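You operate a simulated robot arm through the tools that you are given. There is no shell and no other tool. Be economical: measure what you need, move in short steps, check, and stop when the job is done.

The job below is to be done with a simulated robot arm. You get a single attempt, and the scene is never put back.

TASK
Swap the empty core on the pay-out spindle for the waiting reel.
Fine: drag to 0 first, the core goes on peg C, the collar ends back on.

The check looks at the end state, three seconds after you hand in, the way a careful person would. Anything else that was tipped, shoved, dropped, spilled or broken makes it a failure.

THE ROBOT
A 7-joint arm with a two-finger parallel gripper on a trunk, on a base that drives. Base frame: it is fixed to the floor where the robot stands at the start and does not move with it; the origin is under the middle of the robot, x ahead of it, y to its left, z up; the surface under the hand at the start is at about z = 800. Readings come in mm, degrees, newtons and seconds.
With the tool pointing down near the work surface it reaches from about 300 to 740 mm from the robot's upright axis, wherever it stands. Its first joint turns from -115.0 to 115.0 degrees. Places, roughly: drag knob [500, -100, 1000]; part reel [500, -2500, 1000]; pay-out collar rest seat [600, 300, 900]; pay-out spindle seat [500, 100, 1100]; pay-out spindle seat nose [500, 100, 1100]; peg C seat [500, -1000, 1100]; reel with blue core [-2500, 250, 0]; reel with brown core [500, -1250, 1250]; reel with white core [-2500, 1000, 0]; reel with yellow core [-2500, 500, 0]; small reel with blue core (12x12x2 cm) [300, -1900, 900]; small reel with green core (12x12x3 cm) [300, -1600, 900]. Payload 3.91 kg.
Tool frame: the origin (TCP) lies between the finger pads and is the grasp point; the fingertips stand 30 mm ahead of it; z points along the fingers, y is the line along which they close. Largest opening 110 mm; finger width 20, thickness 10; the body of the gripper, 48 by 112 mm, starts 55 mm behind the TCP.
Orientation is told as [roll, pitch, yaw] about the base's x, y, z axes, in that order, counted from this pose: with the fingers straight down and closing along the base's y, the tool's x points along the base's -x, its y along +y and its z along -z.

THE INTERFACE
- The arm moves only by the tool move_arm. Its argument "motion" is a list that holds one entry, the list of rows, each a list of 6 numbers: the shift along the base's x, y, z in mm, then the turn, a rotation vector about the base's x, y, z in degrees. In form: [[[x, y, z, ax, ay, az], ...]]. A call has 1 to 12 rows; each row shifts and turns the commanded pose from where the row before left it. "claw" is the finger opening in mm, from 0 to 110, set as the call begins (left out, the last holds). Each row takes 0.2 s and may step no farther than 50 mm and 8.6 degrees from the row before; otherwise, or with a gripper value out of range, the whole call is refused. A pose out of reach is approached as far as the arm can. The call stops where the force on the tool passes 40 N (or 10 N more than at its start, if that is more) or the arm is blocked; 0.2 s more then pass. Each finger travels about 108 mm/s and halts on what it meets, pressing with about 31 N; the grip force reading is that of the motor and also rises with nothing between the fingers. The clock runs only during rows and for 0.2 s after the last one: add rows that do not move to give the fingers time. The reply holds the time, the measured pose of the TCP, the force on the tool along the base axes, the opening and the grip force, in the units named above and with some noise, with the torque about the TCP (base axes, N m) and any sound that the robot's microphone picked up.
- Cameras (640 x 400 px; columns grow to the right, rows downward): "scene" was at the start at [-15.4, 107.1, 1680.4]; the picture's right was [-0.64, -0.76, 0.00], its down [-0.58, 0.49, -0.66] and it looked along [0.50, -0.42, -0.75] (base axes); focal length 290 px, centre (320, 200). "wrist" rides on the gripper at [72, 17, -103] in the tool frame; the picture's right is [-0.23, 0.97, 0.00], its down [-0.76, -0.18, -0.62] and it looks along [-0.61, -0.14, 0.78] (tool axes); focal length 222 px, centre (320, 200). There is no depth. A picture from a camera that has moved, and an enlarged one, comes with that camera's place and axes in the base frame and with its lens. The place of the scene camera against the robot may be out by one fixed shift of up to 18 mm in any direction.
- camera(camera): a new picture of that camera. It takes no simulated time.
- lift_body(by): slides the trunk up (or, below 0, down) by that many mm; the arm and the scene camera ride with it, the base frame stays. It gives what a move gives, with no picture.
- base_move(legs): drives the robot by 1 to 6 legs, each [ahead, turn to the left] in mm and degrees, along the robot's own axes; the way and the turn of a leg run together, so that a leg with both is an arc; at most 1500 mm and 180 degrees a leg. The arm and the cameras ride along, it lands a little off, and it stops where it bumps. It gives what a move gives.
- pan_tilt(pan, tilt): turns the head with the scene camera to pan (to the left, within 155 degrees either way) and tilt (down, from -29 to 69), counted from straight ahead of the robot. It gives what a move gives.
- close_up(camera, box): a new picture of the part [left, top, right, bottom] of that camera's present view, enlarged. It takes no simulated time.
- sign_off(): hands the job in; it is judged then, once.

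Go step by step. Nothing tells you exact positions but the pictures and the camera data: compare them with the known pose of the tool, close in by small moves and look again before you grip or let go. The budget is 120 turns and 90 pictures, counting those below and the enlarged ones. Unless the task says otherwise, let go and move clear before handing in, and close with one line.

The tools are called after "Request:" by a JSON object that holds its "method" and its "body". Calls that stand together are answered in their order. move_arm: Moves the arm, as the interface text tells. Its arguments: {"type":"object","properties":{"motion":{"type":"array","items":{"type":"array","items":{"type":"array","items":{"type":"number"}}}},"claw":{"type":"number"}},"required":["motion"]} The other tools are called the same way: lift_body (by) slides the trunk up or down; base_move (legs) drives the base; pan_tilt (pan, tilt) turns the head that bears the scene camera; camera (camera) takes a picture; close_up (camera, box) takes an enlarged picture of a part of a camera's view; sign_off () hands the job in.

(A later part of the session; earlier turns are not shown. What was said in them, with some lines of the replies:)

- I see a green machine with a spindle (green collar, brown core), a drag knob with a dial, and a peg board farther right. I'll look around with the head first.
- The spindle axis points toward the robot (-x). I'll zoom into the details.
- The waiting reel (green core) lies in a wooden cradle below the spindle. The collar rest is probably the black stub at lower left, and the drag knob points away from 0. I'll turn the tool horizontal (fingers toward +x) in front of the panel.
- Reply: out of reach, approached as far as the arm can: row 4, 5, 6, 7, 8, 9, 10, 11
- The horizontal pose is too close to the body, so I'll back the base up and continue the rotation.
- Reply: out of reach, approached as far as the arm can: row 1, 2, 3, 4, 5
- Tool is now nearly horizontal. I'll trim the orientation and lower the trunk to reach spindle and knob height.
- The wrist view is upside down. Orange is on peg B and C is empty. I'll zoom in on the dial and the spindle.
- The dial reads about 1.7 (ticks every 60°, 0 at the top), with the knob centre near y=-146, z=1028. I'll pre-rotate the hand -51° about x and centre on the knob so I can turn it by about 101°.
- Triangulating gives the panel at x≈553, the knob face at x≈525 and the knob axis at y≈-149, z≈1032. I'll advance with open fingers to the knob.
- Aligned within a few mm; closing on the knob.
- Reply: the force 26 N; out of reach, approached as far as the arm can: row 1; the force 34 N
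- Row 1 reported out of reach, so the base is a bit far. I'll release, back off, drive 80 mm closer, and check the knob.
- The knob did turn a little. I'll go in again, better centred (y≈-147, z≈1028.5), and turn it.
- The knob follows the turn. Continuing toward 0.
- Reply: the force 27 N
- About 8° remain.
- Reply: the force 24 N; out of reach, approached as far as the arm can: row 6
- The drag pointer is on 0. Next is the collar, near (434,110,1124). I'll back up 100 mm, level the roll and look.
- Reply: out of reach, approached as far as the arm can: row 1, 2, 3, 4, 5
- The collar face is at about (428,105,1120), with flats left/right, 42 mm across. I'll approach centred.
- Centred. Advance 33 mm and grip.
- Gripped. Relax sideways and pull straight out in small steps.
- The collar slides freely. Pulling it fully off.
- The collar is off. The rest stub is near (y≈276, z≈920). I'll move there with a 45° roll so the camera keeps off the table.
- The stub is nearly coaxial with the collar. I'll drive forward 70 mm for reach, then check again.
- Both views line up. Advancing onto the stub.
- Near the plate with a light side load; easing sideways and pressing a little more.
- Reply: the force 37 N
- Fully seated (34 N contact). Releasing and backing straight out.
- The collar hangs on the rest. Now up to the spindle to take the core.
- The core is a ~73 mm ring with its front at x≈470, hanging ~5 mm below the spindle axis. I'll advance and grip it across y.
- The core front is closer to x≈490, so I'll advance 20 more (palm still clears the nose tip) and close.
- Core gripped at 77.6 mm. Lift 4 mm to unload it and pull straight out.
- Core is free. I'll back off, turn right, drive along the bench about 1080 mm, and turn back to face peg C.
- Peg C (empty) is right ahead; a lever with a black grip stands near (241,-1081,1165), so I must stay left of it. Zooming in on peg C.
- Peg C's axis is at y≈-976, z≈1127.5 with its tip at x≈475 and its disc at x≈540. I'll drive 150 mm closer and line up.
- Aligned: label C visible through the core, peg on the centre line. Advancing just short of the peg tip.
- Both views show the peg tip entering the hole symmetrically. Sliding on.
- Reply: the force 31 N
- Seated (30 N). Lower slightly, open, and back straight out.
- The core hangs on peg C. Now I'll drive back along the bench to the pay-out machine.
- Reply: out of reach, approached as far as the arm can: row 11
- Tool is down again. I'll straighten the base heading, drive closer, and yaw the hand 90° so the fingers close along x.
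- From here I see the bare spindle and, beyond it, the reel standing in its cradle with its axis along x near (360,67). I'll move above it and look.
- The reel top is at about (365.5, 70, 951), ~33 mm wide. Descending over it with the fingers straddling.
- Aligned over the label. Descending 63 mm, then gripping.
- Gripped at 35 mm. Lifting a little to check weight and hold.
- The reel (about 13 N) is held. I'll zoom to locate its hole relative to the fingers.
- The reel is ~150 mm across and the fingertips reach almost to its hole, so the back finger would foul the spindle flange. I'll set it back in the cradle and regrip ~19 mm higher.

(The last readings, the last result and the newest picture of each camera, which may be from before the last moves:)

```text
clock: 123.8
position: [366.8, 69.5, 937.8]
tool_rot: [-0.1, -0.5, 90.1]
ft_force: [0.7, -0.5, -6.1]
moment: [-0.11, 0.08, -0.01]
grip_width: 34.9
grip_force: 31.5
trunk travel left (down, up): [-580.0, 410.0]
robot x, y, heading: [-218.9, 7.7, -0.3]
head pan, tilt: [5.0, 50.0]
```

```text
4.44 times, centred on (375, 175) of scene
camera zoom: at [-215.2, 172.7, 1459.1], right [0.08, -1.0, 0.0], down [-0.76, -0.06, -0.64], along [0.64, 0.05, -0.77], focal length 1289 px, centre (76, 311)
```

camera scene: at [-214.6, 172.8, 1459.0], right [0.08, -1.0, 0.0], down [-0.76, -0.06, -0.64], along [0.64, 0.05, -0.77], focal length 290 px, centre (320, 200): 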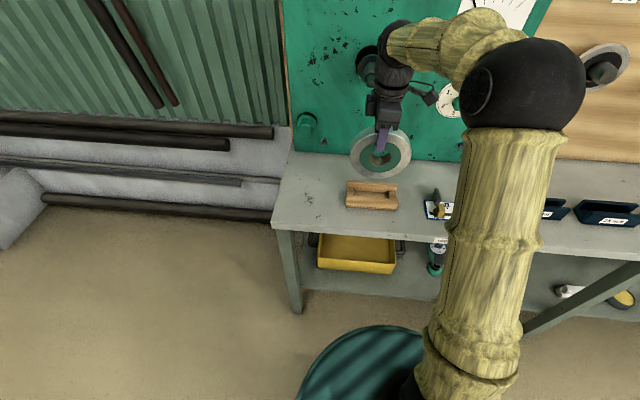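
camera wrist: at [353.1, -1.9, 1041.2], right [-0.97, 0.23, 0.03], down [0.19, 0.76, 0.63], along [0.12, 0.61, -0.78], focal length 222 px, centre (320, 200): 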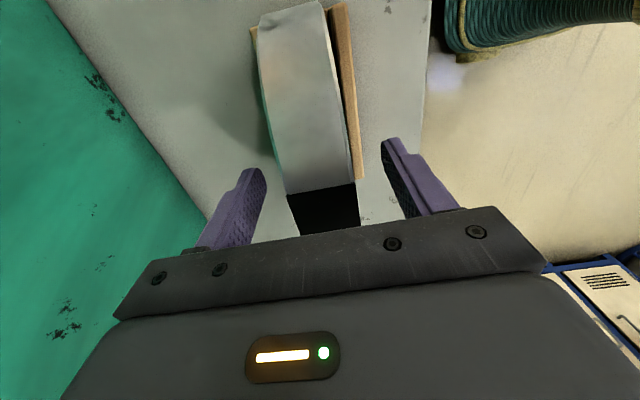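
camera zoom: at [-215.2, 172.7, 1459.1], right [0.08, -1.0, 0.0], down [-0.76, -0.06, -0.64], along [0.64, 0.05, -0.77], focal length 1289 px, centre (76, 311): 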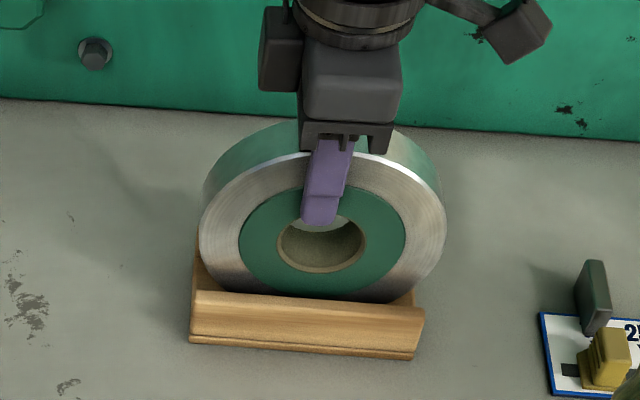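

Request:
{"method": "move_arm", "body": {"motion": [[[0, 0, -1.5, 0, 0, 0], [0, 0, 0, 0, 0, 0]]]}}

Request:
{"method": "move_arm", "body": {"motion": [[[0, 0, 0, 0, 0, 0], [0, 0, 0, 0, 0, 0], [0, 0, 10, 0, 0, 0], [0, 0, 10, 0, 0, 0], [0, 0, 0, 0, 0, 0]]], "claw": 60}}

Request:
{"method": "move_arm", "body": {"motion": [[[0, 0, 0, 0, 0, 0], [0, 0, 0, 0, 0, 0], [0, 0, 0, 0, 0, 0]]], "claw": 15}}

Request:
{"method": "move_arm", "body": {"motion": [[[0, 0, 5, 0, 0, 0], [0, 0, 20, 0, 0, 0], [0, 0, 30, 0, 0, 0], [0, 0, 40, 0, 0, 0], [0, 0, 0, 0, 0, 0]]]}}

Request:
{"method": "close_up", "body": {"camera": "scene", "box": [330, 90, 430, 190]}}

```text
clock: 124.4
position: [366.3, 69.9, 938.8]
tool_rot: [-0.2, -0.6, 90.1]
ft_force: [1.7, -3.3, 10.3]
moment: [-0.49, 0.19, 0.05]
grip_width: 35.1
grip_force: 30.6
trunk travel left (down, up): [-580.0, 410.0]
robot x, y, heading: [-218.4, 9.2, 0.1]
head pan, tilt: [5.0, 50.0]
```

```text
clock: 125.6
position: [365.7, 69.7, 956.9]
tool_rot: [0.0, -0.5, 90.1]
ft_force: [-0.6, -0.4, -0.5]
moment: [0.0, 0.02, 0.04]
grip_width: 60.2
grip_force: 0.0
trunk travel left (down, up): [-580.0, 410.0]
robot x, y, heading: [-217.5, 5.6, -0.3]
head pan, tilt: [5.0, 50.0]
```

```text
clock: 126.4
position: [366.5, 69.5, 956.2]
tool_rot: [-0.1, -0.5, 90.2]
ft_force: [1.8, 1.0, 1.9]
moment: [0.0, 0.03, 0.0]
grip_width: 34.9
grip_force: 30.9
trunk travel left (down, up): [-580.0, 410.0]
robot x, y, heading: [-219.1, 6.6, -0.3]
head pan, tilt: [5.0, 50.0]
```

```text
clock: 127.6
position: [366.7, 70.9, 1050.4]
tool_rot: [0.1, -0.5, 90.2]
ft_force: [-0.5, 0.1, -12.8]
moment: [0.06, 0.03, 0.03]
grip_width: 35.0
grip_force: 30.5
trunk travel left (down, up): [-580.0, 410.0]
robot x, y, heading: [-219.4, 7.6, -0.5]
head pan, tilt: [5.0, 50.0]
```

```text
4.00 times, centred on (380, 140) of scene
camera zoom: at [-214.5, 172.8, 1459.0], right [0.08, -1.0, 0.0], down [-0.76, -0.06, -0.64], along [0.64, 0.05, -0.77], focal length 1160 px, centre (80, 440)
```

zoom: 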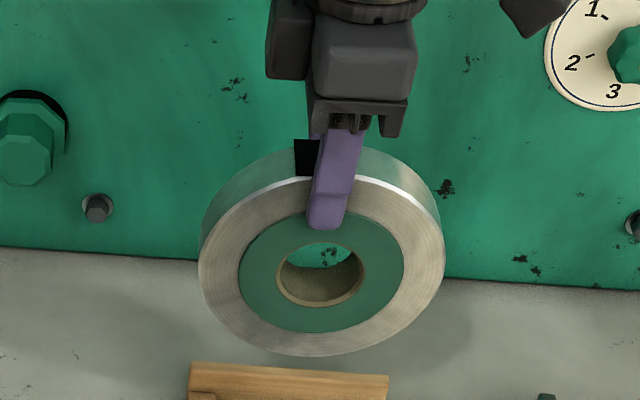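

Regripped well: hole centre is ~70 mm below the TCP and ~4.5 mm toward -y (the moment agrees). Raising to spindle height: TCP y≈109.5, z≈1190.

Request:
{"method": "move_arm", "body": {"motion": [[[0, 8, 28, 0, 0, 0], [0, 8, 28, 0, 0, 0], [0, 8, 28, 0, 0, 0], [0, 8, 28, 0, 0, 0], [0, 6.5, 27, 0, 0, 0], [0, 0, 0, 0, 0, 0]]]}}

Request:
{"method": "camera", "body": {"camera": "wrist"}}

Request:
{"method": "close_up", "body": {"camera": "scene", "box": [310, 20, 430, 140]}}

```text
clock: 129.0
position: [366.2, 107.7, 1189.7]
tool_rot: [0.0, -0.5, 90.1]
ft_force: [0.3, -0.4, -12.7]
moment: [0.08, -0.01, -0.01]
grip_width: 35.1
grip_force: 30.5
trunk travel left (down, up): [-580.0, 410.0]
robot x, y, heading: [-219.2, 7.2, -0.3]
head pan, tilt: [5.0, 50.0]
```

```text
18 pictures are left
camera wrist: at [350.2, 34.5, 1292.3], right [-0.97, 0.23, 0.0], down [0.18, 0.76, 0.63], along [0.14, 0.61, -0.78], focal length 222 px, centre (320, 200)
```

wrist: 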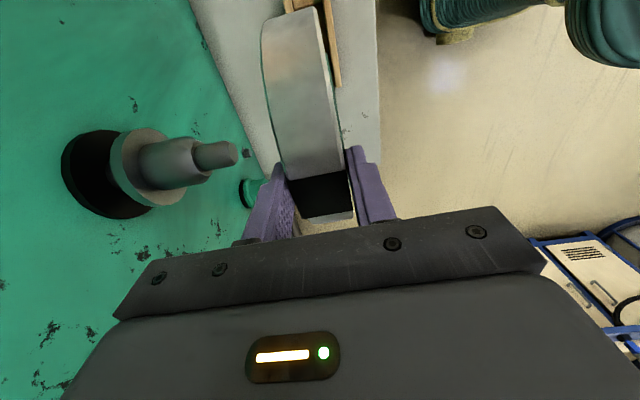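

```text
3.33 times, centred on (370, 80) of scene
camera zoom: at [-214.6, 172.9, 1459.0], right [0.08, -1.0, 0.0], down [-0.76, -0.06, -0.64], along [0.64, 0.05, -0.77], focal length 967 px, centre (153, 600)
```

zoom: 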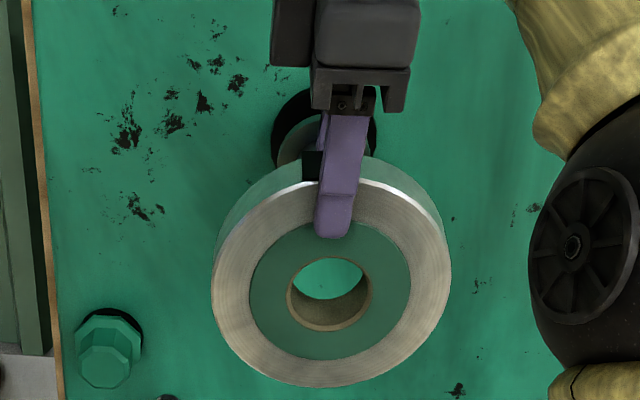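

Scene and calibrated estimates put the hole within a couple of mm of the spindle axis. Advancing to just short of the nose and checking.

Request:
{"method": "move_arm", "body": {"motion": [[[20, 0.5, 0, 0, 0, 0], [20, 0, 0, 0, 0, 0], [12, 0, 0, 0, 0, 0], [0, 0, 0, 0, 0, 0]]]}}

Request:
{"method": "close_up", "body": {"camera": "scene", "box": [310, 10, 430, 130]}}

```text
clock: 130.0
position: [405.8, 109.6, 1189.6]
tool_rot: [0.1, -0.5, 90.2]
ft_force: [0.2, -0.5, -12.7]
moment: [0.08, 0.0, -0.01]
grip_width: 35.0
grip_force: 31.1
out of reach, approached as far as the arm can: row 3
trunk travel left (down, up): [-580.0, 410.0]
robot x, y, heading: [-218.4, 5.3, -0.3]
head pan, tilt: [5.0, 50.0]
```

```text
3.33 times, centred on (370, 70) of scene
camera zoom: at [-214.4, 173.0, 1459.0], right [0.08, -1.0, 0.0], down [-0.76, -0.06, -0.64], along [0.64, 0.05, -0.77], focal length 967 px, centre (153, 633)
```

zoom: 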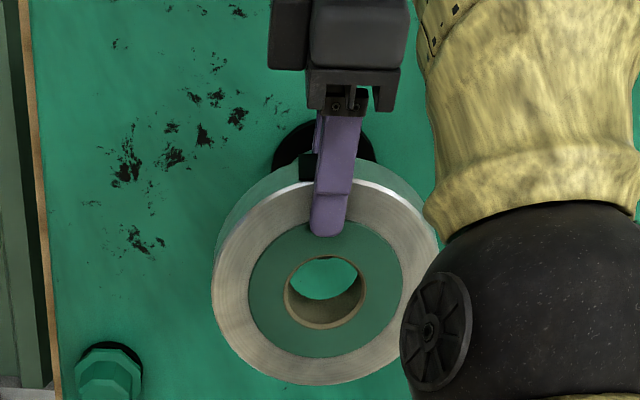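

The arm is at its reach limit; I'll retract 130 mm and drive the base 130 mm closer.

Request:
{"method": "move_arm", "body": {"motion": [[[-35, 0, 0, 0, 0, 0], [-35, 0, 0, 0, 0, 0], [-35, 0, 0, 0, 0, 0], [-25, 0, 0, 0, 0, 0], [0, 0, 0, 0, 0, 0]]]}}

Request:
{"method": "base_move", "body": {"legs": [[130, 0]]}}

```text
clock: 131.2
position: [276.8, 111.3, 1189.1]
tool_rot: [0.0, -0.5, 90.1]
ft_force: [0.3, -0.5, -12.3]
moment: [0.05, 0.01, -0.03]
grip_width: 34.9
grip_force: 31.5
trunk travel left (down, up): [-580.0, 410.0]
robot x, y, heading: [-220.2, 8.3, -0.3]
head pan, tilt: [5.0, 50.0]
```

```text
clock: 132.6
position: [406.7, 112.5, 1188.0]
tool_rot: [0.1, -0.5, 90.3]
ft_force: [0.4, 0.2, -12.2]
moment: [0.08, -0.01, 0.05]
grip_width: 35.2
grip_force: 31.2
trunk travel left (down, up): [-580.0, 410.0]
robot x, y, heading: [-90.3, 10.4, -0.0]
head pan, tilt: [5.0, 50.0]
```

Request:
{"method": "move_arm", "body": {"motion": [[[4, -3.5, 1.5, 0, 0, 0], [0, 0, 0, 0, 0, 0]]]}}

Request:
{"method": "camera", "body": {"camera": "scene"}}

```text
clock: 133.2
position: [410.5, 108.9, 1190.1]
tool_rot: [0.1, -0.5, 90.1]
ft_force: [0.3, 0.6, -11.9]
moment: [0.07, 0.0, -0.02]
grip_width: 34.9
grip_force: 31.3
trunk travel left (down, up): [-580.0, 410.0]
robot x, y, heading: [-88.7, 7.4, 0.0]
head pan, tilt: [5.0, 50.0]
```

```text
15 pictures are left
camera scene: at [-86.6, 172.7, 1459.0], right [0.09, -1.0, 0.0], down [-0.76, -0.07, -0.64], along [0.64, 0.06, -0.77], focal length 290 px, centre (320, 200)
```

scene: 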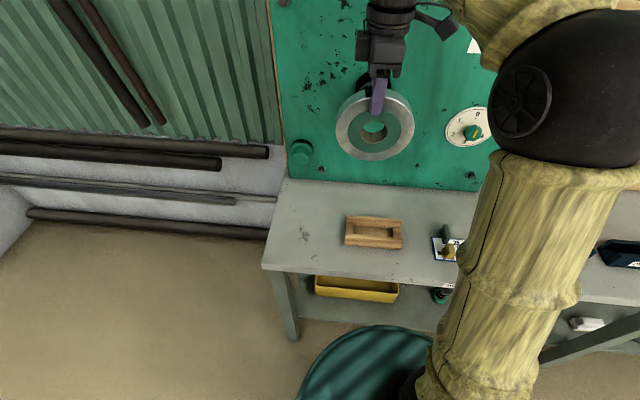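

Request:
{"method": "move_arm", "body": {"motion": [[[10, 0, 0, 0, 0, 0], [10, 0, 0, 0, 0, 0], [10, 0, 0, 0, 0, 0], [0, 0, 0, 0, 0, 0]]]}}

Request:
{"method": "close_up", "body": {"camera": "scene", "box": [325, 80, 425, 170]}}

```text
clock: 134.2
position: [441.4, 109.1, 1189.7]
tool_rot: [0.1, -0.5, 90.3]
ft_force: [-0.6, 1.0, -11.7]
moment: [0.1, 0.0, 0.0]
grip_width: 35.0
grip_force: 31.1
trunk travel left (down, up): [-580.0, 410.0]
robot x, y, heading: [-88.7, 6.3, 0.1]
head pan, tilt: [5.0, 50.0]
```

```text
4.44 times, centred on (375, 125) of scene
camera zoom: at [-86.5, 172.7, 1459.0], right [0.09, -1.0, 0.0], down [-0.76, -0.07, -0.64], along [0.64, 0.06, -0.77], focal length 1289 px, centre (76, 533)
```

zoom: 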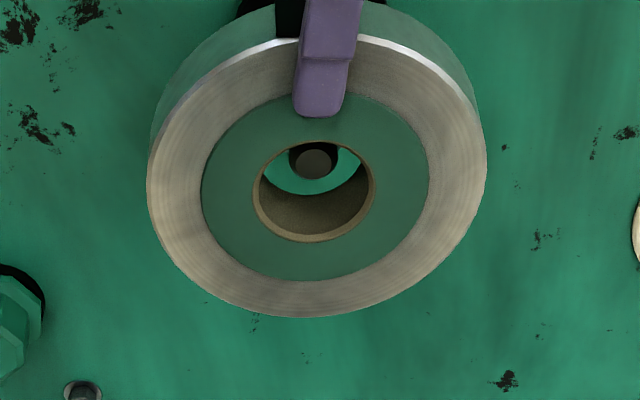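

The nose is visible in the hole: sideways centred, but the reel sits ~5 mm low. Raise 4.5 mm and advance over the shaft.

Request:
{"method": "move_arm", "body": {"motion": [[[0, 0, 4.5, 0, 0, 0], [5, 0, 0, 0, 0, 0], [5, 0, 0, 0, 0, 0], [5, 0, 0, 0, 0, 0], [5, 0, 0, 0, 0, 0], [0, 0, 0, 0, 0, 0]]]}}

Request:
{"method": "close_up", "body": {"camera": "scene", "box": [325, 70, 425, 160]}}

```text
clock: 135.6
position: [460.5, 107.7, 1194.5]
tool_rot: [0.0, -0.5, 90.3]
ft_force: [0.5, -0.3, -12.5]
moment: [0.09, -0.01, -0.04]
grip_width: 34.9
grip_force: 31.7
trunk travel left (down, up): [-580.0, 410.0]
robot x, y, heading: [-87.2, 6.7, 0.2]
head pan, tilt: [5.0, 50.0]
```

```text
4.44 times, centred on (375, 115) of scene
camera zoom: at [-86.5, 172.7, 1459.0], right [0.09, -1.0, 0.0], down [-0.76, -0.07, -0.64], along [0.64, 0.06, -0.77], focal length 1289 px, centre (76, 578)
```

zoom: 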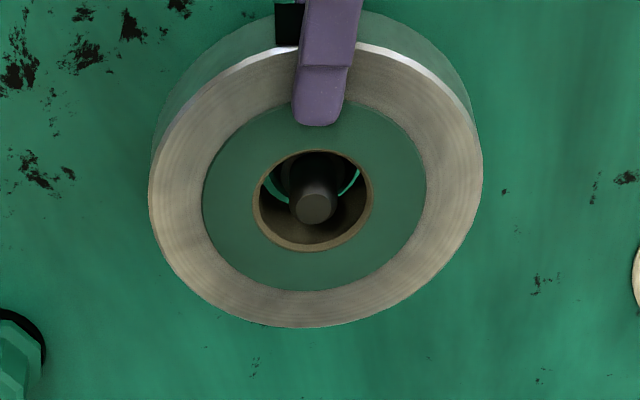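

Nose and shaft are now well centred in the hole, no contact. Pushing on toward the flange.

Request:
{"method": "move_arm", "body": {"motion": [[[6, 0, 0, 0, 0, 0], [6, 0, 0, 0, 0, 0], [5, 0, 0, 0, 0, 0], [4, 0, 0, 0, 0, 0], [3, 0, 0, 0, 0, 0], [0, 0, 0, 0, 0, 0]]]}}

Request:
{"method": "camera", "body": {"camera": "wrist"}}

```text
clock: 137.0
position: [484.2, 109.2, 1194.9]
tool_rot: [0.0, -0.5, 90.2]
ft_force: [-0.6, -0.4, -12.3]
moment: [0.09, 0.02, -0.02]
grip_width: 35.0
grip_force: 31.2
trunk travel left (down, up): [-580.0, 410.0]
robot x, y, heading: [-90.9, 7.3, -0.2]
head pan, tilt: [5.0, 50.0]
```

```text
12 pictures are left
camera wrist: at [467.9, 35.9, 1298.0], right [-0.97, 0.22, 0.0], down [0.17, 0.76, 0.63], along [0.14, 0.61, -0.78], focal length 222 px, centre (320, 200)
```

wrist: 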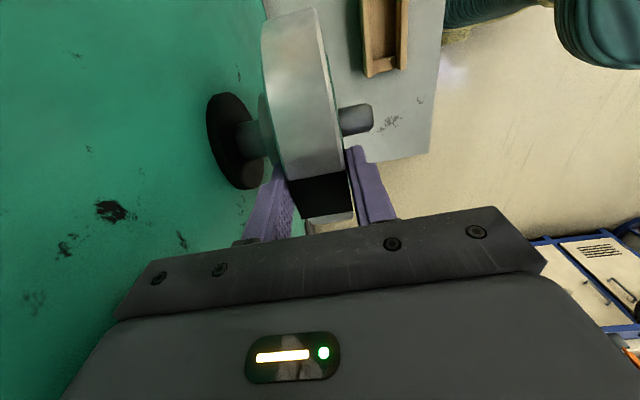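

The reel is almost on the flange; a few more mm in fine steps, watching the force.

Request:
{"method": "move_arm", "body": {"motion": [[[2, 0, 0, 0, 0, 0], [2, 0, 0, 0, 0, 0], [2, 0, 0, 0, 0, 0], [0, 0, 0, 0, 0, 0]]]}}

Request:
{"method": "close_up", "body": {"camera": "wrist", "box": [130, 60, 390, 260]}}

```text
clock: 138.0
position: [488.5, 107.3, 1195.9]
tool_rot: [0.0, -0.5, 90.1]
ft_force: [0.9, 0.4, -11.6]
moment: [0.05, 0.03, 0.01]
grip_width: 34.9
grip_force: 31.1
trunk travel left (down, up): [-580.0, 410.0]
robot x, y, heading: [-89.2, 7.7, -0.3]
head pan, tilt: [5.0, 50.0]
```

```text
2.00 times, centred on (260, 160) of wrist
camera zoom: at [473.8, 35.2, 1298.1], right [-0.97, 0.22, 0.0], down [0.18, 0.76, 0.63], along [0.14, 0.61, -0.78], focal length 444 px, centre (440, 280)
```

zoom: 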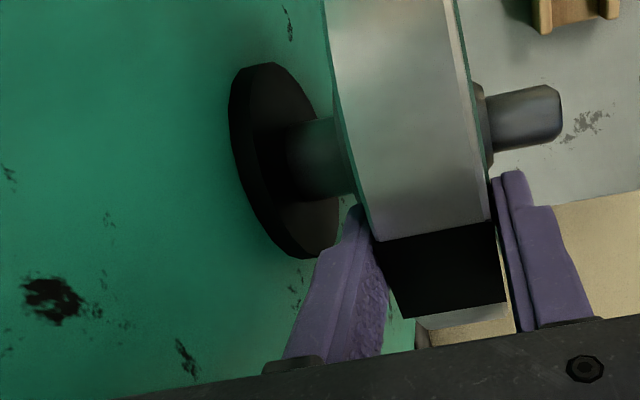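

No contact yet, and the gripper body is nearing the panel. The reel is well on the shaft, so after 3 mm more I'll lower it onto the shaft, release, and later press it home with the fingertips.

Request:
{"method": "move_arm", "body": {"motion": [[[1.5, 0, 0, 0, 0, 0], [1.5, 0, 0, 0, 0, 0], [0, 0, -2, 0, 0, 0], [0, 0, -2, 0, 0, 0], [0, 0, 0, 0, 0, 0]]]}}

```text
clock: 139.2
position: [491.6, 108.1, 1194.6]
tool_rot: [-0.5, -0.6, 90.2]
ft_force: [3.6, 0.2, 23.4]
moment: [-0.09, 0.86, 0.06]
grip_width: 35.1
grip_force: 30.7
trunk travel left (down, up): [-580.0, 410.0]
robot x, y, heading: [-90.0, 5.4, -0.1]
head pan, tilt: [5.0, 50.0]
```

It now rests on the shaft. Ease up, open, and rise clear.

Request:
{"method": "move_arm", "body": {"motion": [[[0, 0, 1.2, 0, 0, 0], [0, 0, 0, 0, 0, 0]]]}}

Request:
{"method": "move_arm", "body": {"motion": [[[0, 0, 0, 0, 0, 0], [0, 0, 0, 0, 0, 0], [0, 0, 20, 0, 0, 0], [0, 0, 30, 0, 0, 0], [-20, 0, 30, 0, 0, 0], [-40, 0, 0, 0, 0, 0], [-45, 0, 0, 0, 0, 0], [-45, 0, 0, 0, 0, 0], [0, 0, 0, 0, 0, 0]]], "claw": 55}}

Request:
{"method": "camera", "body": {"camera": "wrist"}}

```text
clock: 139.8
position: [493.0, 108.5, 1189.5]
tool_rot: [0.4, -0.4, 90.1]
ft_force: [-8.5, -2.2, -13.3]
moment: [-0.05, 0.52, -0.33]
grip_width: 34.8
grip_force: 30.9
trunk travel left (down, up): [-580.0, 410.0]
robot x, y, heading: [-87.4, 10.2, -0.1]
head pan, tilt: [5.0, 50.0]
```

```text
clock: 141.8
position: [323.9, 105.8, 1274.2]
tool_rot: [0.0, -0.5, 90.2]
ft_force: [0.0, 0.1, -0.1]
moment: [0.0, 0.01, -0.01]
grip_width: 54.8
grip_force: 0.0
out of reach, approached as far as the arm can: row 5
trunk travel left (down, up): [-580.0, 410.0]
robot x, y, heading: [-95.5, 6.4, -0.3]
head pan, tilt: [5.0, 50.0]
```

```text
10 pictures are left
camera wrist: at [308.2, 31.6, 1377.0], right [-0.97, 0.22, 0.0], down [0.17, 0.76, 0.63], along [0.14, 0.61, -0.78], focal length 222 px, centre (320, 200)
```

wrist: 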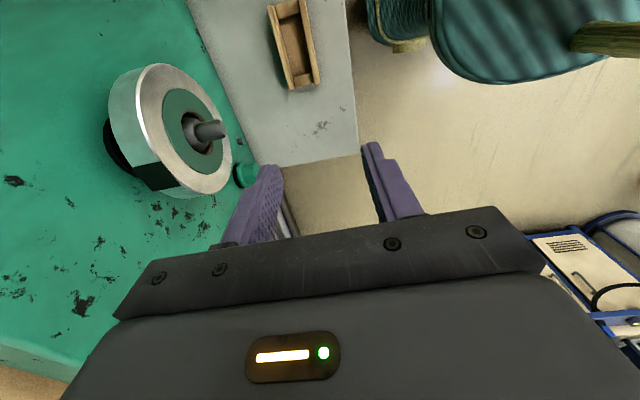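

The reel sits on the spindle. Now back to the horizontal tool: back the base up and undo yaw, then pitch.

Request:
{"method": "base_move", "body": {"legs": [[-150, 0]]}}

Request:
{"method": "move_arm", "body": {"motion": [[[5, 0, 0, 0, 0, -8.5], [5, 0, 0, 0, 0, -8.5], [5, 0, 0, 0, 0, -8.5], [5, 0, 0, 0, 0, -8.5], [5, 0, 0, 0, 0, -8.5], [5, 0, 0, 0, 0, -8.5], [5, 0, 0, 0, 0, -8.5], [5, 0, 0, 0, 0, -8.5], [5, 0, 0, 0, 0, -8.5], [5, 0, 0, 0, 0, -8.5], [0, 0, 0, 0, 0, -5.2], [0, 0, 0, 0, 0, 0]]]}}

Request:
{"method": "move_arm", "body": {"motion": [[[7, 0, -14, 0, -8.2, 0], [7, 0, -14, 0, -8.2, 0], [7, 0, -14, 0, -8.2, 0], [7, 0, -14, 0, -8.2, 0], [7, 0, -14, 0, -8.2, 0], [7, 0, -14, 0, -8.2, 0], [7, 0, -14, 0, -8.2, 0], [7, 0, -14, 0, -8.2, 0], [7, 0, -14, 0, -8.2, 0], [7, 0, -14, 0, -8.2, 0], [7, 0, -14, 0, -7.5, 0], [0, 0, 0, 0, 0, 0]]], "claw": 90}}

```text
clock: 143.3
position: [172.5, 105.1, 1274.4]
tool_rot: [-0.1, -0.5, 90.1]
ft_force: [0.0, 0.3, -0.7]
moment: [0.02, -0.04, -0.01]
grip_width: 54.9
grip_force: 0.1
trunk travel left (down, up): [-580.0, 410.0]
robot x, y, heading: [-240.7, 6.9, -0.3]
head pan, tilt: [5.0, 50.0]
```

```text
clock: 145.9
position: [222.9, 104.8, 1274.4]
tool_rot: [0.0, -0.5, 0.0]
ft_force: [-0.3, 0.4, -0.6]
moment: [-0.01, 0.01, 0.0]
grip_width: 54.9
grip_force: 0.1
trunk travel left (down, up): [-580.0, 410.0]
robot x, y, heading: [-238.8, 6.1, 0.1]
head pan, tilt: [5.0, 50.0]
```

```text
clock: 148.5
position: [301.5, 106.1, 1119.8]
tool_rot: [-134.8, -89.9, 134.7]
ft_force: [0.4, -0.7, 0.0]
moment: [0.02, 0.02, 0.02]
grip_width: 90.0
grip_force: 0.0
trunk travel left (down, up): [-580.0, 410.0]
robot x, y, heading: [-239.5, 6.7, 0.2]
head pan, tilt: [5.0, 50.0]
```

In position in front of the reel. I'll press its front face home with both fingertips straddling the spindle.

Request:
{"method": "move_arm", "body": {"motion": [[[40, -1, -4, 0, 0, 0], [40, 0, 0, 0, 0, 0], [40, 0, 0, 0, 0, 0], [12, 0, 0, 0, 0, 0], [4, 0, 0, 0, 0, 0], [4, 0, 0, 0, 0, 0], [4, 0, 0, 0, 0, 0], [4, 0, 0, 0, 0, 0], [0, 0, 0, 0, 0, 0]]]}}

```text
clock: 150.5
position: [443.1, 104.7, 1115.6]
tool_rot: [-21.6, -89.9, 21.7]
ft_force: [-29.5, -2.0, -11.1]
moment: [0.02, 0.57, 0.32]
grip_width: 89.3
grip_force: 0.0
trunk travel left (down, up): [-580.0, 410.0]
robot x, y, heading: [-240.9, 8.1, 0.2]
head pan, tilt: [5.0, 50.0]
```

Request:
{"method": "move_arm", "body": {"motion": [[[2, 0, 0, 0, 0, 0], [0, 0, 0, 0, 0, 0]]]}}

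Request:
{"method": "camera", "body": {"camera": "wrist"}}

```text
clock: 150.9
position: [443.3, 104.8, 1115.2]
tool_rot: [-13.3, -89.7, 13.3]
ft_force: [-20.4, -3.2, 2.7]
moment: [0.0, 0.11, 0.06]
grip_width: 89.2
grip_force: 0.0
trunk travel left (down, up): [-580.0, 410.0]
robot x, y, heading: [-241.3, 5.5, 0.0]
head pan, tilt: [5.0, 50.0]
stopped in row 1: the force on the tool passed its limit at 43 N (the readings are from after the stop); the commanded pose is now the measured one
```

```text
9 pictures are left
camera wrist: at [341.2, 121.5, 1043.9], right [0.0, 0.97, 0.23], down [-0.62, -0.18, 0.76], along [0.79, -0.14, 0.6], focal length 222 px, centre (320, 200)
```

wrist: 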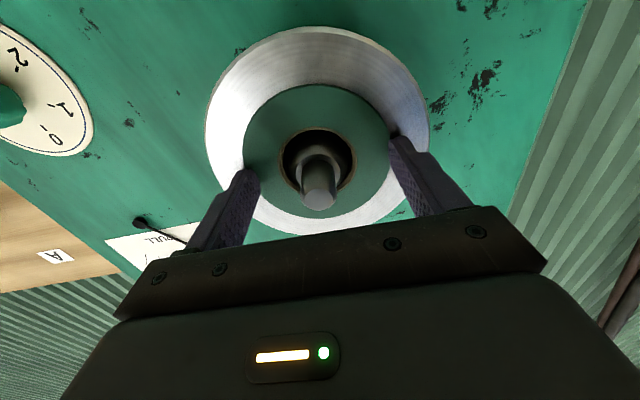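

The reel is seated (43 N). Now fetch the collar from its rest, using the same poses as before.

Request:
{"method": "move_arm", "body": {"motion": [[[-30, 0, 0, 0, 0, 0], [-50, 0, 0, 0, 0, 0], [-50, 0, 0, 0, 0, 0], [0, 0, 0, 0, 0, 0]]], "claw": 78}}

Request:
{"method": "lift_body", "body": {"by": -120}}

Request:
{"method": "move_arm", "body": {"motion": [[[0, 20, -8, 8, 0, 0], [0, 20, -8, 8, 0, 0], [0, 20, -8, 8, 0, 0], [0, 20, -8, 8, 0, 0], [0, 20, -8, 8, 0, 0], [0, 20, -8, 5, 0, 0], [0, 20, -8, 0, 0, 0], [0, 20, -8, 0, 0, 0], [0, 7.5, -4, 0, 0, 0], [0, 0, 0, 0, 0, 0]]]}}

Request:
{"method": "base_move", "body": {"legs": [[70, 0]]}}

Request:
{"method": "camera", "body": {"camera": "wrist"}}

```text
clock: 151.9
position: [318.4, 104.3, 1111.6]
tool_rot: [-6.9, -89.7, 6.9]
ft_force: [-0.3, 0.2, 0.4]
moment: [0.05, -0.01, -0.05]
grip_width: 77.9
grip_force: 0.1
trunk travel left (down, up): [-580.0, 410.0]
robot x, y, heading: [-238.9, 8.6, -0.1]
head pan, tilt: [5.0, 50.0]
```

```text
clock: 153.4
position: [317.3, 103.4, 992.5]
tool_rot: [-9.5, -89.6, 9.5]
ft_force: [0.5, 0.2, 0.2]
moment: [-0.01, 0.01, 0.0]
grip_width: 77.9
grip_force: 0.1
trunk travel left (down, up): [-460.0, 530.0]
robot x, y, heading: [-242.6, 9.3, 0.1]
head pan, tilt: [5.0, 50.0]
```

```text
clock: 155.6
position: [318.6, 270.6, 925.2]
tool_rot: [89.6, -45.1, -89.4]
ft_force: [-0.3, -0.7, -0.7]
moment: [-0.01, 0.01, -0.01]
grip_width: 78.0
grip_force: 0.0
trunk travel left (down, up): [-460.0, 530.0]
robot x, y, heading: [-240.4, 12.5, -0.0]
head pan, tilt: [5.0, 50.0]
```

```text
clock: 156.7
position: [387.8, 270.6, 924.1]
tool_rot: [89.6, -45.1, -89.5]
ft_force: [-0.1, -0.6, 0.6]
moment: [-0.02, -0.01, -0.04]
grip_width: 78.0
grip_force: 0.0
trunk travel left (down, up): [-460.0, 530.0]
robot x, y, heading: [-171.0, 7.4, -0.2]
head pan, tilt: [5.0, 50.0]
```

```text
8 pictures are left
camera wrist: at [284.4, 334.0, 886.2], right [0.0, 0.53, 0.85], down [-0.62, -0.67, 0.42], along [0.79, -0.52, 0.33], focal length 222 px, centre (320, 200)
```

wrist: 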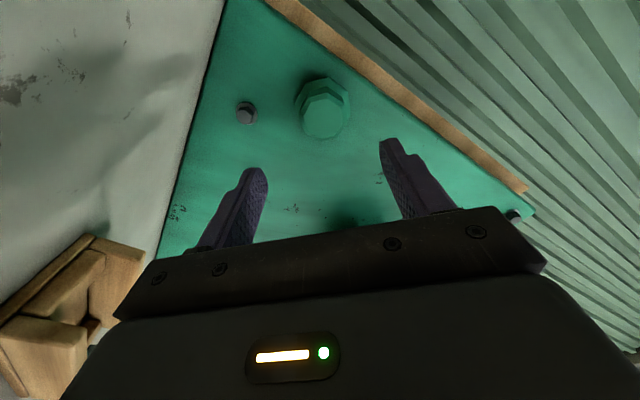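

Collar is where expected; offset (+2, +3.5). Advancing and gripping at the same depth as before.

Request:
{"method": "move_arm", "body": {"motion": [[[35, 2, 3.5, 0, 0, 0], [35, 0, 0, 0, 0, 0], [25, 0, 0, 0, 0, 0], [12, 0, 0, 0, 0, 0], [8, 0, 0, 0, 0, 0], [0, 0, 0, 0, 0, 0]]]}}

Request:
{"method": "move_arm", "body": {"motion": [[[0, 0, 0, 0, 0, 0], [0, 0, 0, 0, 0, 0], [0, 0, 0, 0, 0, 0]]], "claw": 25}}

```text
clock: 158.1
position: [503.1, 273.5, 927.9]
tool_rot: [89.6, -45.0, -89.4]
ft_force: [0.9, -0.2, 0.4]
moment: [0.0, -0.01, 0.03]
grip_width: 78.0
grip_force: 0.1
trunk travel left (down, up): [-460.0, 530.0]
robot x, y, heading: [-173.5, 7.7, -0.1]
head pan, tilt: [5.0, 50.0]
```

```text
clock: 158.8
position: [502.6, 272.2, 928.7]
tool_rot: [89.6, -45.1, -89.4]
ft_force: [-0.3, -1.7, -1.2]
moment: [-0.02, 0.16, -0.21]
grip_width: 45.4
grip_force: 31.0
trunk travel left (down, up): [-460.0, 530.0]
robot x, y, heading: [-173.9, 7.9, -0.1]
head pan, tilt: [5.0, 50.0]
```

Collar gripped. Draw it off and carry it back to the spindle axis.

Request:
{"method": "move_arm", "body": {"motion": [[[-15, 0, 0, 0, 0, 0], [-25, 0, 0, 0, 0, 0], [-35, 0, 0, 0, 0, 0], [-40, 0, 0, 0, 0, 0], [0, 0, 0, 0, 0, 0]]]}}

Request:
{"method": "base_move", "body": {"legs": [[-70, 0]]}}

Request:
{"method": "lift_body", "body": {"by": 120}}

Request:
{"method": "move_arm", "body": {"motion": [[[0, -20, 8, -8, 0, 0], [0, -20, 8, -8, 0, 0], [0, -20, 8, -8, 0, 0], [0, -20, 8, -8, 0, 0], [0, -20, 8, -8, 0, 0], [0, -20, 8, -5, 0, 0], [0, -20, 8, 0, 0, 0], [0, -20, 8, 0, 0, 0], [0, -7.5, 7.5, 0, 0, 0], [0, 0, 0, 0, 0, 0]]]}}

Request:
{"method": "camera", "body": {"camera": "wrist"}}

```text
clock: 160.1
position: [386.3, 272.2, 929.3]
tool_rot: [89.6, -45.1, -89.5]
ft_force: [-0.3, -0.3, 0.0]
moment: [0.01, 0.09, 0.0]
grip_width: 45.5
grip_force: 31.0
trunk travel left (down, up): [-460.0, 530.0]
robot x, y, heading: [-173.0, 7.2, 0.0]
head pan, tilt: [5.0, 50.0]
```

```text
clock: 161.1
position: [319.0, 272.4, 930.5]
tool_rot: [89.6, -45.1, -89.6]
ft_force: [-0.3, -1.0, -2.6]
moment: [-0.01, 0.01, 0.02]
grip_width: 45.5
grip_force: 30.3
trunk travel left (down, up): [-460.0, 530.0]
robot x, y, heading: [-243.0, 5.8, -0.0]
head pan, tilt: [5.0, 50.0]
```

```text
clock: 162.6
position: [318.7, 272.5, 1049.2]
tool_rot: [89.6, -45.1, -89.5]
ft_force: [-0.2, 0.4, -1.7]
moment: [-0.01, 0.09, 0.0]
grip_width: 45.4
grip_force: 30.6
trunk travel left (down, up): [-580.0, 410.0]
robot x, y, heading: [-243.7, 8.5, -0.2]
head pan, tilt: [5.0, 50.0]
```

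```text
clock: 164.8
position: [317.8, 105.1, 1120.5]
tool_rot: [-13.5, -89.6, 13.4]
ft_force: [-0.6, -0.1, -2.6]
moment: [-0.01, 0.03, 0.01]
grip_width: 45.5
grip_force: 30.9
trunk travel left (down, up): [-580.0, 410.0]
robot x, y, heading: [-242.5, 4.8, -0.1]
head pan, tilt: [5.0, 50.0]
```

```text
7 pictures are left
camera wrist: at [215.0, 121.8, 1049.5], right [0.0, 0.97, 0.23], down [-0.62, -0.18, 0.77], along [0.79, -0.14, 0.6], focal length 222 px, centre (320, 200)
```

wrist: 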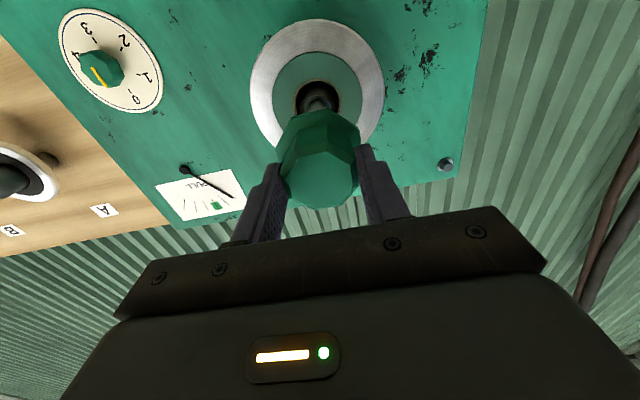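

The spindle lines up exactly as at removal. Sliding the collar on.

Request:
{"method": "move_arm", "body": {"motion": [[[30, 0, 0, 0, 0, 0], [25, 0, 0, 0, 0, 0], [12, 0, 0, 0, 0, 0], [8, 0, 0, 0, 0, 0], [8, 0, 0, 0, 0, 0], [6, 0, 0, 0, 0, 0], [0, 0, 0, 0, 0, 0]]]}}

```text
clock: 166.4
position: [405.9, 104.7, 1121.9]
tool_rot: [-7.5, -89.6, 7.5]
ft_force: [0.7, -0.9, -2.9]
moment: [0.02, 0.09, -0.06]
grip_width: 45.4
grip_force: 31.2
trunk travel left (down, up): [-580.0, 410.0]
robot x, y, heading: [-241.0, 7.2, -0.1]
head pan, tilt: [5.0, 50.0]
```

Request:
{"method": "move_arm", "body": {"motion": [[[5, 0, 0, 0, 0, 0], [5, 0, 0, 0, 0, 0], [3, 0, 0, 0, 0, 0], [3, 0, 0, 0, 0, 0], [3, 0, 0, 0, 0, 0], [3, 0, 0, 0, 0, 0], [0, 0, 0, 0, 0, 0]]]}}

Request:
{"method": "close_up", "body": {"camera": "scene", "box": [290, 20, 430, 120]}}

```text
clock: 167.8
position: [422.8, 105.3, 1120.9]
tool_rot: [-13.8, -89.6, 13.9]
ft_force: [-23.7, -5.9, 1.4]
moment: [-0.04, -0.63, 0.14]
grip_width: 45.4
grip_force: 31.1
trunk travel left (down, up): [-580.0, 410.0]
robot x, y, heading: [-244.1, 4.8, -0.2]
head pan, tilt: [5.0, 50.0]
stopped in row 7: the force on the tool passed its limit at 42 N (the readings are from after the stop); the commanded pose is now the measured one
```

```text
4.00 times, centred on (360, 70) of scene
camera zoom: at [-244.9, 171.6, 1459.5], right [0.08, -1.0, 0.0], down [-0.76, -0.06, -0.65], along [0.64, 0.05, -0.76], focal length 1160 px, centre (160, 720)
```

zoom: 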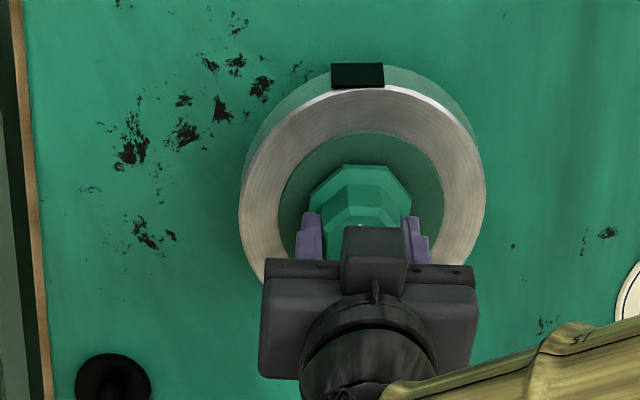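

The collar is seated at the original depth (42 N stop). Release and back away.

Request:
{"method": "move_arm", "body": {"motion": [[[0, 0, 0, 0, 0, 0], [0, 0, 0, 0, 0, 0], [0, 0, 0, 0, 0, 0], [-20, 0, 0, 0, 0, 0], [-40, 0, 0, 0, 0, 0], [-45, 0, 0, 0, 0, 0], [-30, 0, 0, 0, 0, 0], [0, 0, 0, 0, 0, 0]]], "claw": 78}}

Request:
{"method": "base_move", "body": {"legs": [[-100, 0]]}}

Request:
{"method": "camera", "body": {"camera": "wrist"}}

Request:
{"method": "pan_tilt", "body": {"pan": -25, "tilt": 38}}

Request:
{"method": "camera", "body": {"camera": "scene"}}

```text
clock: 169.7
position: [291.3, 105.9, 1119.8]
tool_rot: [-9.2, -89.4, 9.3]
ft_force: [-0.3, 0.2, 0.2]
moment: [-0.01, 0.01, 0.01]
grip_width: 78.0
grip_force: 0.0
trunk travel left (down, up): [-580.0, 410.0]
robot x, y, heading: [-242.4, 6.0, -0.2]
head pan, tilt: [5.0, 50.0]
```

```text
clock: 170.9
position: [190.5, 105.5, 1120.4]
tool_rot: [-9.1, -89.5, 9.3]
ft_force: [-0.3, -0.7, -0.2]
moment: [-0.01, -0.01, -0.01]
grip_width: 77.9
grip_force: 0.1
trunk travel left (down, up): [-580.0, 410.0]
robot x, y, heading: [-343.8, 7.8, -0.2]
head pan, tilt: [5.0, 50.0]
```

```text
5 pictures are left
camera wrist: at [86.6, 122.6, 1048.9], right [0.0, 0.97, 0.23], down [-0.61, -0.18, 0.77], along [0.79, -0.14, 0.6], focal length 222 px, centre (320, 200)
```

wrist: 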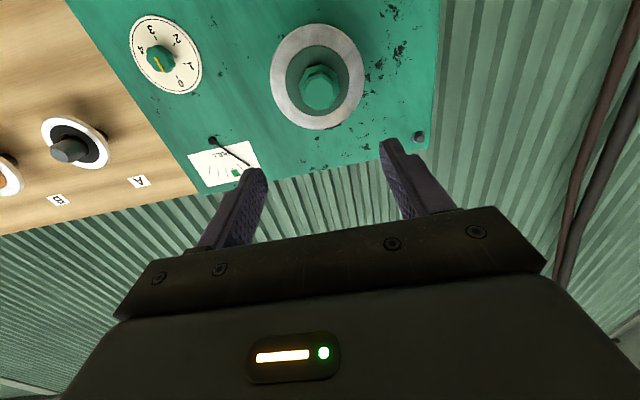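

```text
clock: 171.8
position: [191.4, 106.6, 1118.8]
tool_rot: [-8.9, -89.4, 9.0]
ft_force: [-0.2, 0.2, -0.7]
moment: [0.01, 0.04, -0.01]
grip_width: 78.1
grip_force: 0.0
trunk travel left (down, up): [-580.0, 410.0]
robot x, y, heading: [-342.7, 9.6, -0.1]
head pan, tilt: [-25.0, 38.0]
```

```text
4 pictures are left
camera scene: at [-339.5, 129.7, 1476.2], right [-0.42, -0.91, 0.0], down [-0.56, 0.26, -0.79], along [0.71, -0.33, -0.62], focal length 290 px, centre (320, 200)
```

scene: 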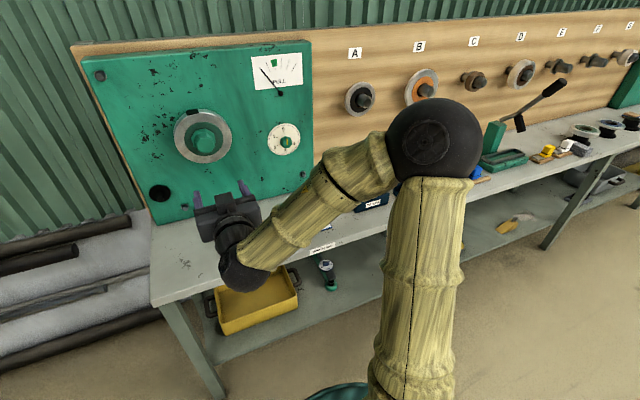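

Everything appears in place: core on C, reel and collar on the spindle. One last zoom to confirm dial and collar.

Request:
{"method": "close_up", "body": {"camera": "scene", "box": [150, 60, 330, 210]}}

Request:
{"method": "close_up", "body": {"camera": "wrist", "box": [120, 10, 380, 140]}}

```text
2.67 times, centred on (240, 135) of scene
camera zoom: at [-339.5, 129.7, 1476.2], right [-0.42, -0.91, 0.0], down [-0.56, 0.26, -0.79], along [0.71, -0.33, -0.62], focal length 774 px, centre (533, 373)
```

zoom: 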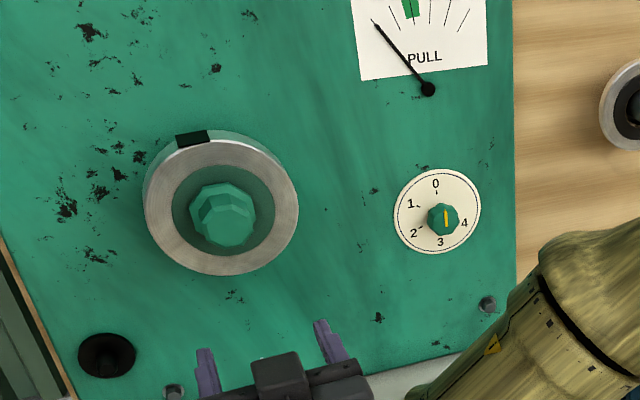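

```text
2.46 times, centred on (250, 75) of wrist
camera zoom: at [87.0, 122.6, 1048.7], right [0.0, 0.97, 0.23], down [-0.61, -0.18, 0.77], along [0.79, -0.14, 0.6], focal length 547 px, centre (492, 508)
```

zoom: 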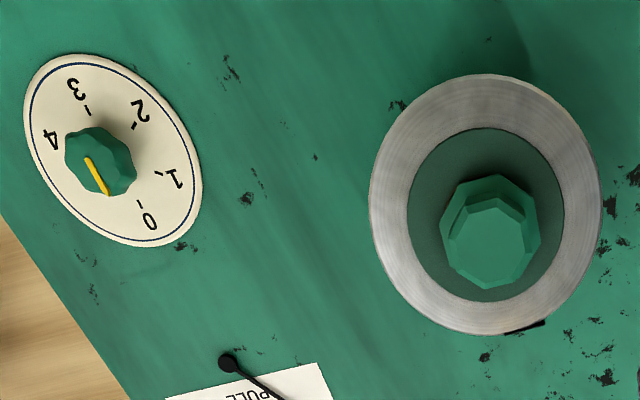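

The dial points at 0, and the reel and collar are seated with the core on peg C. The gripper is clear, so I'm handing in.

Request:
{"method": "sign_off", "body": {}}

```text
The job is handed in.
```

The drag is at 0, the empty core hangs on peg C, and the waiting reel is on the pay-out spindle with the collar back on. The hand is clear and the job is handed in.
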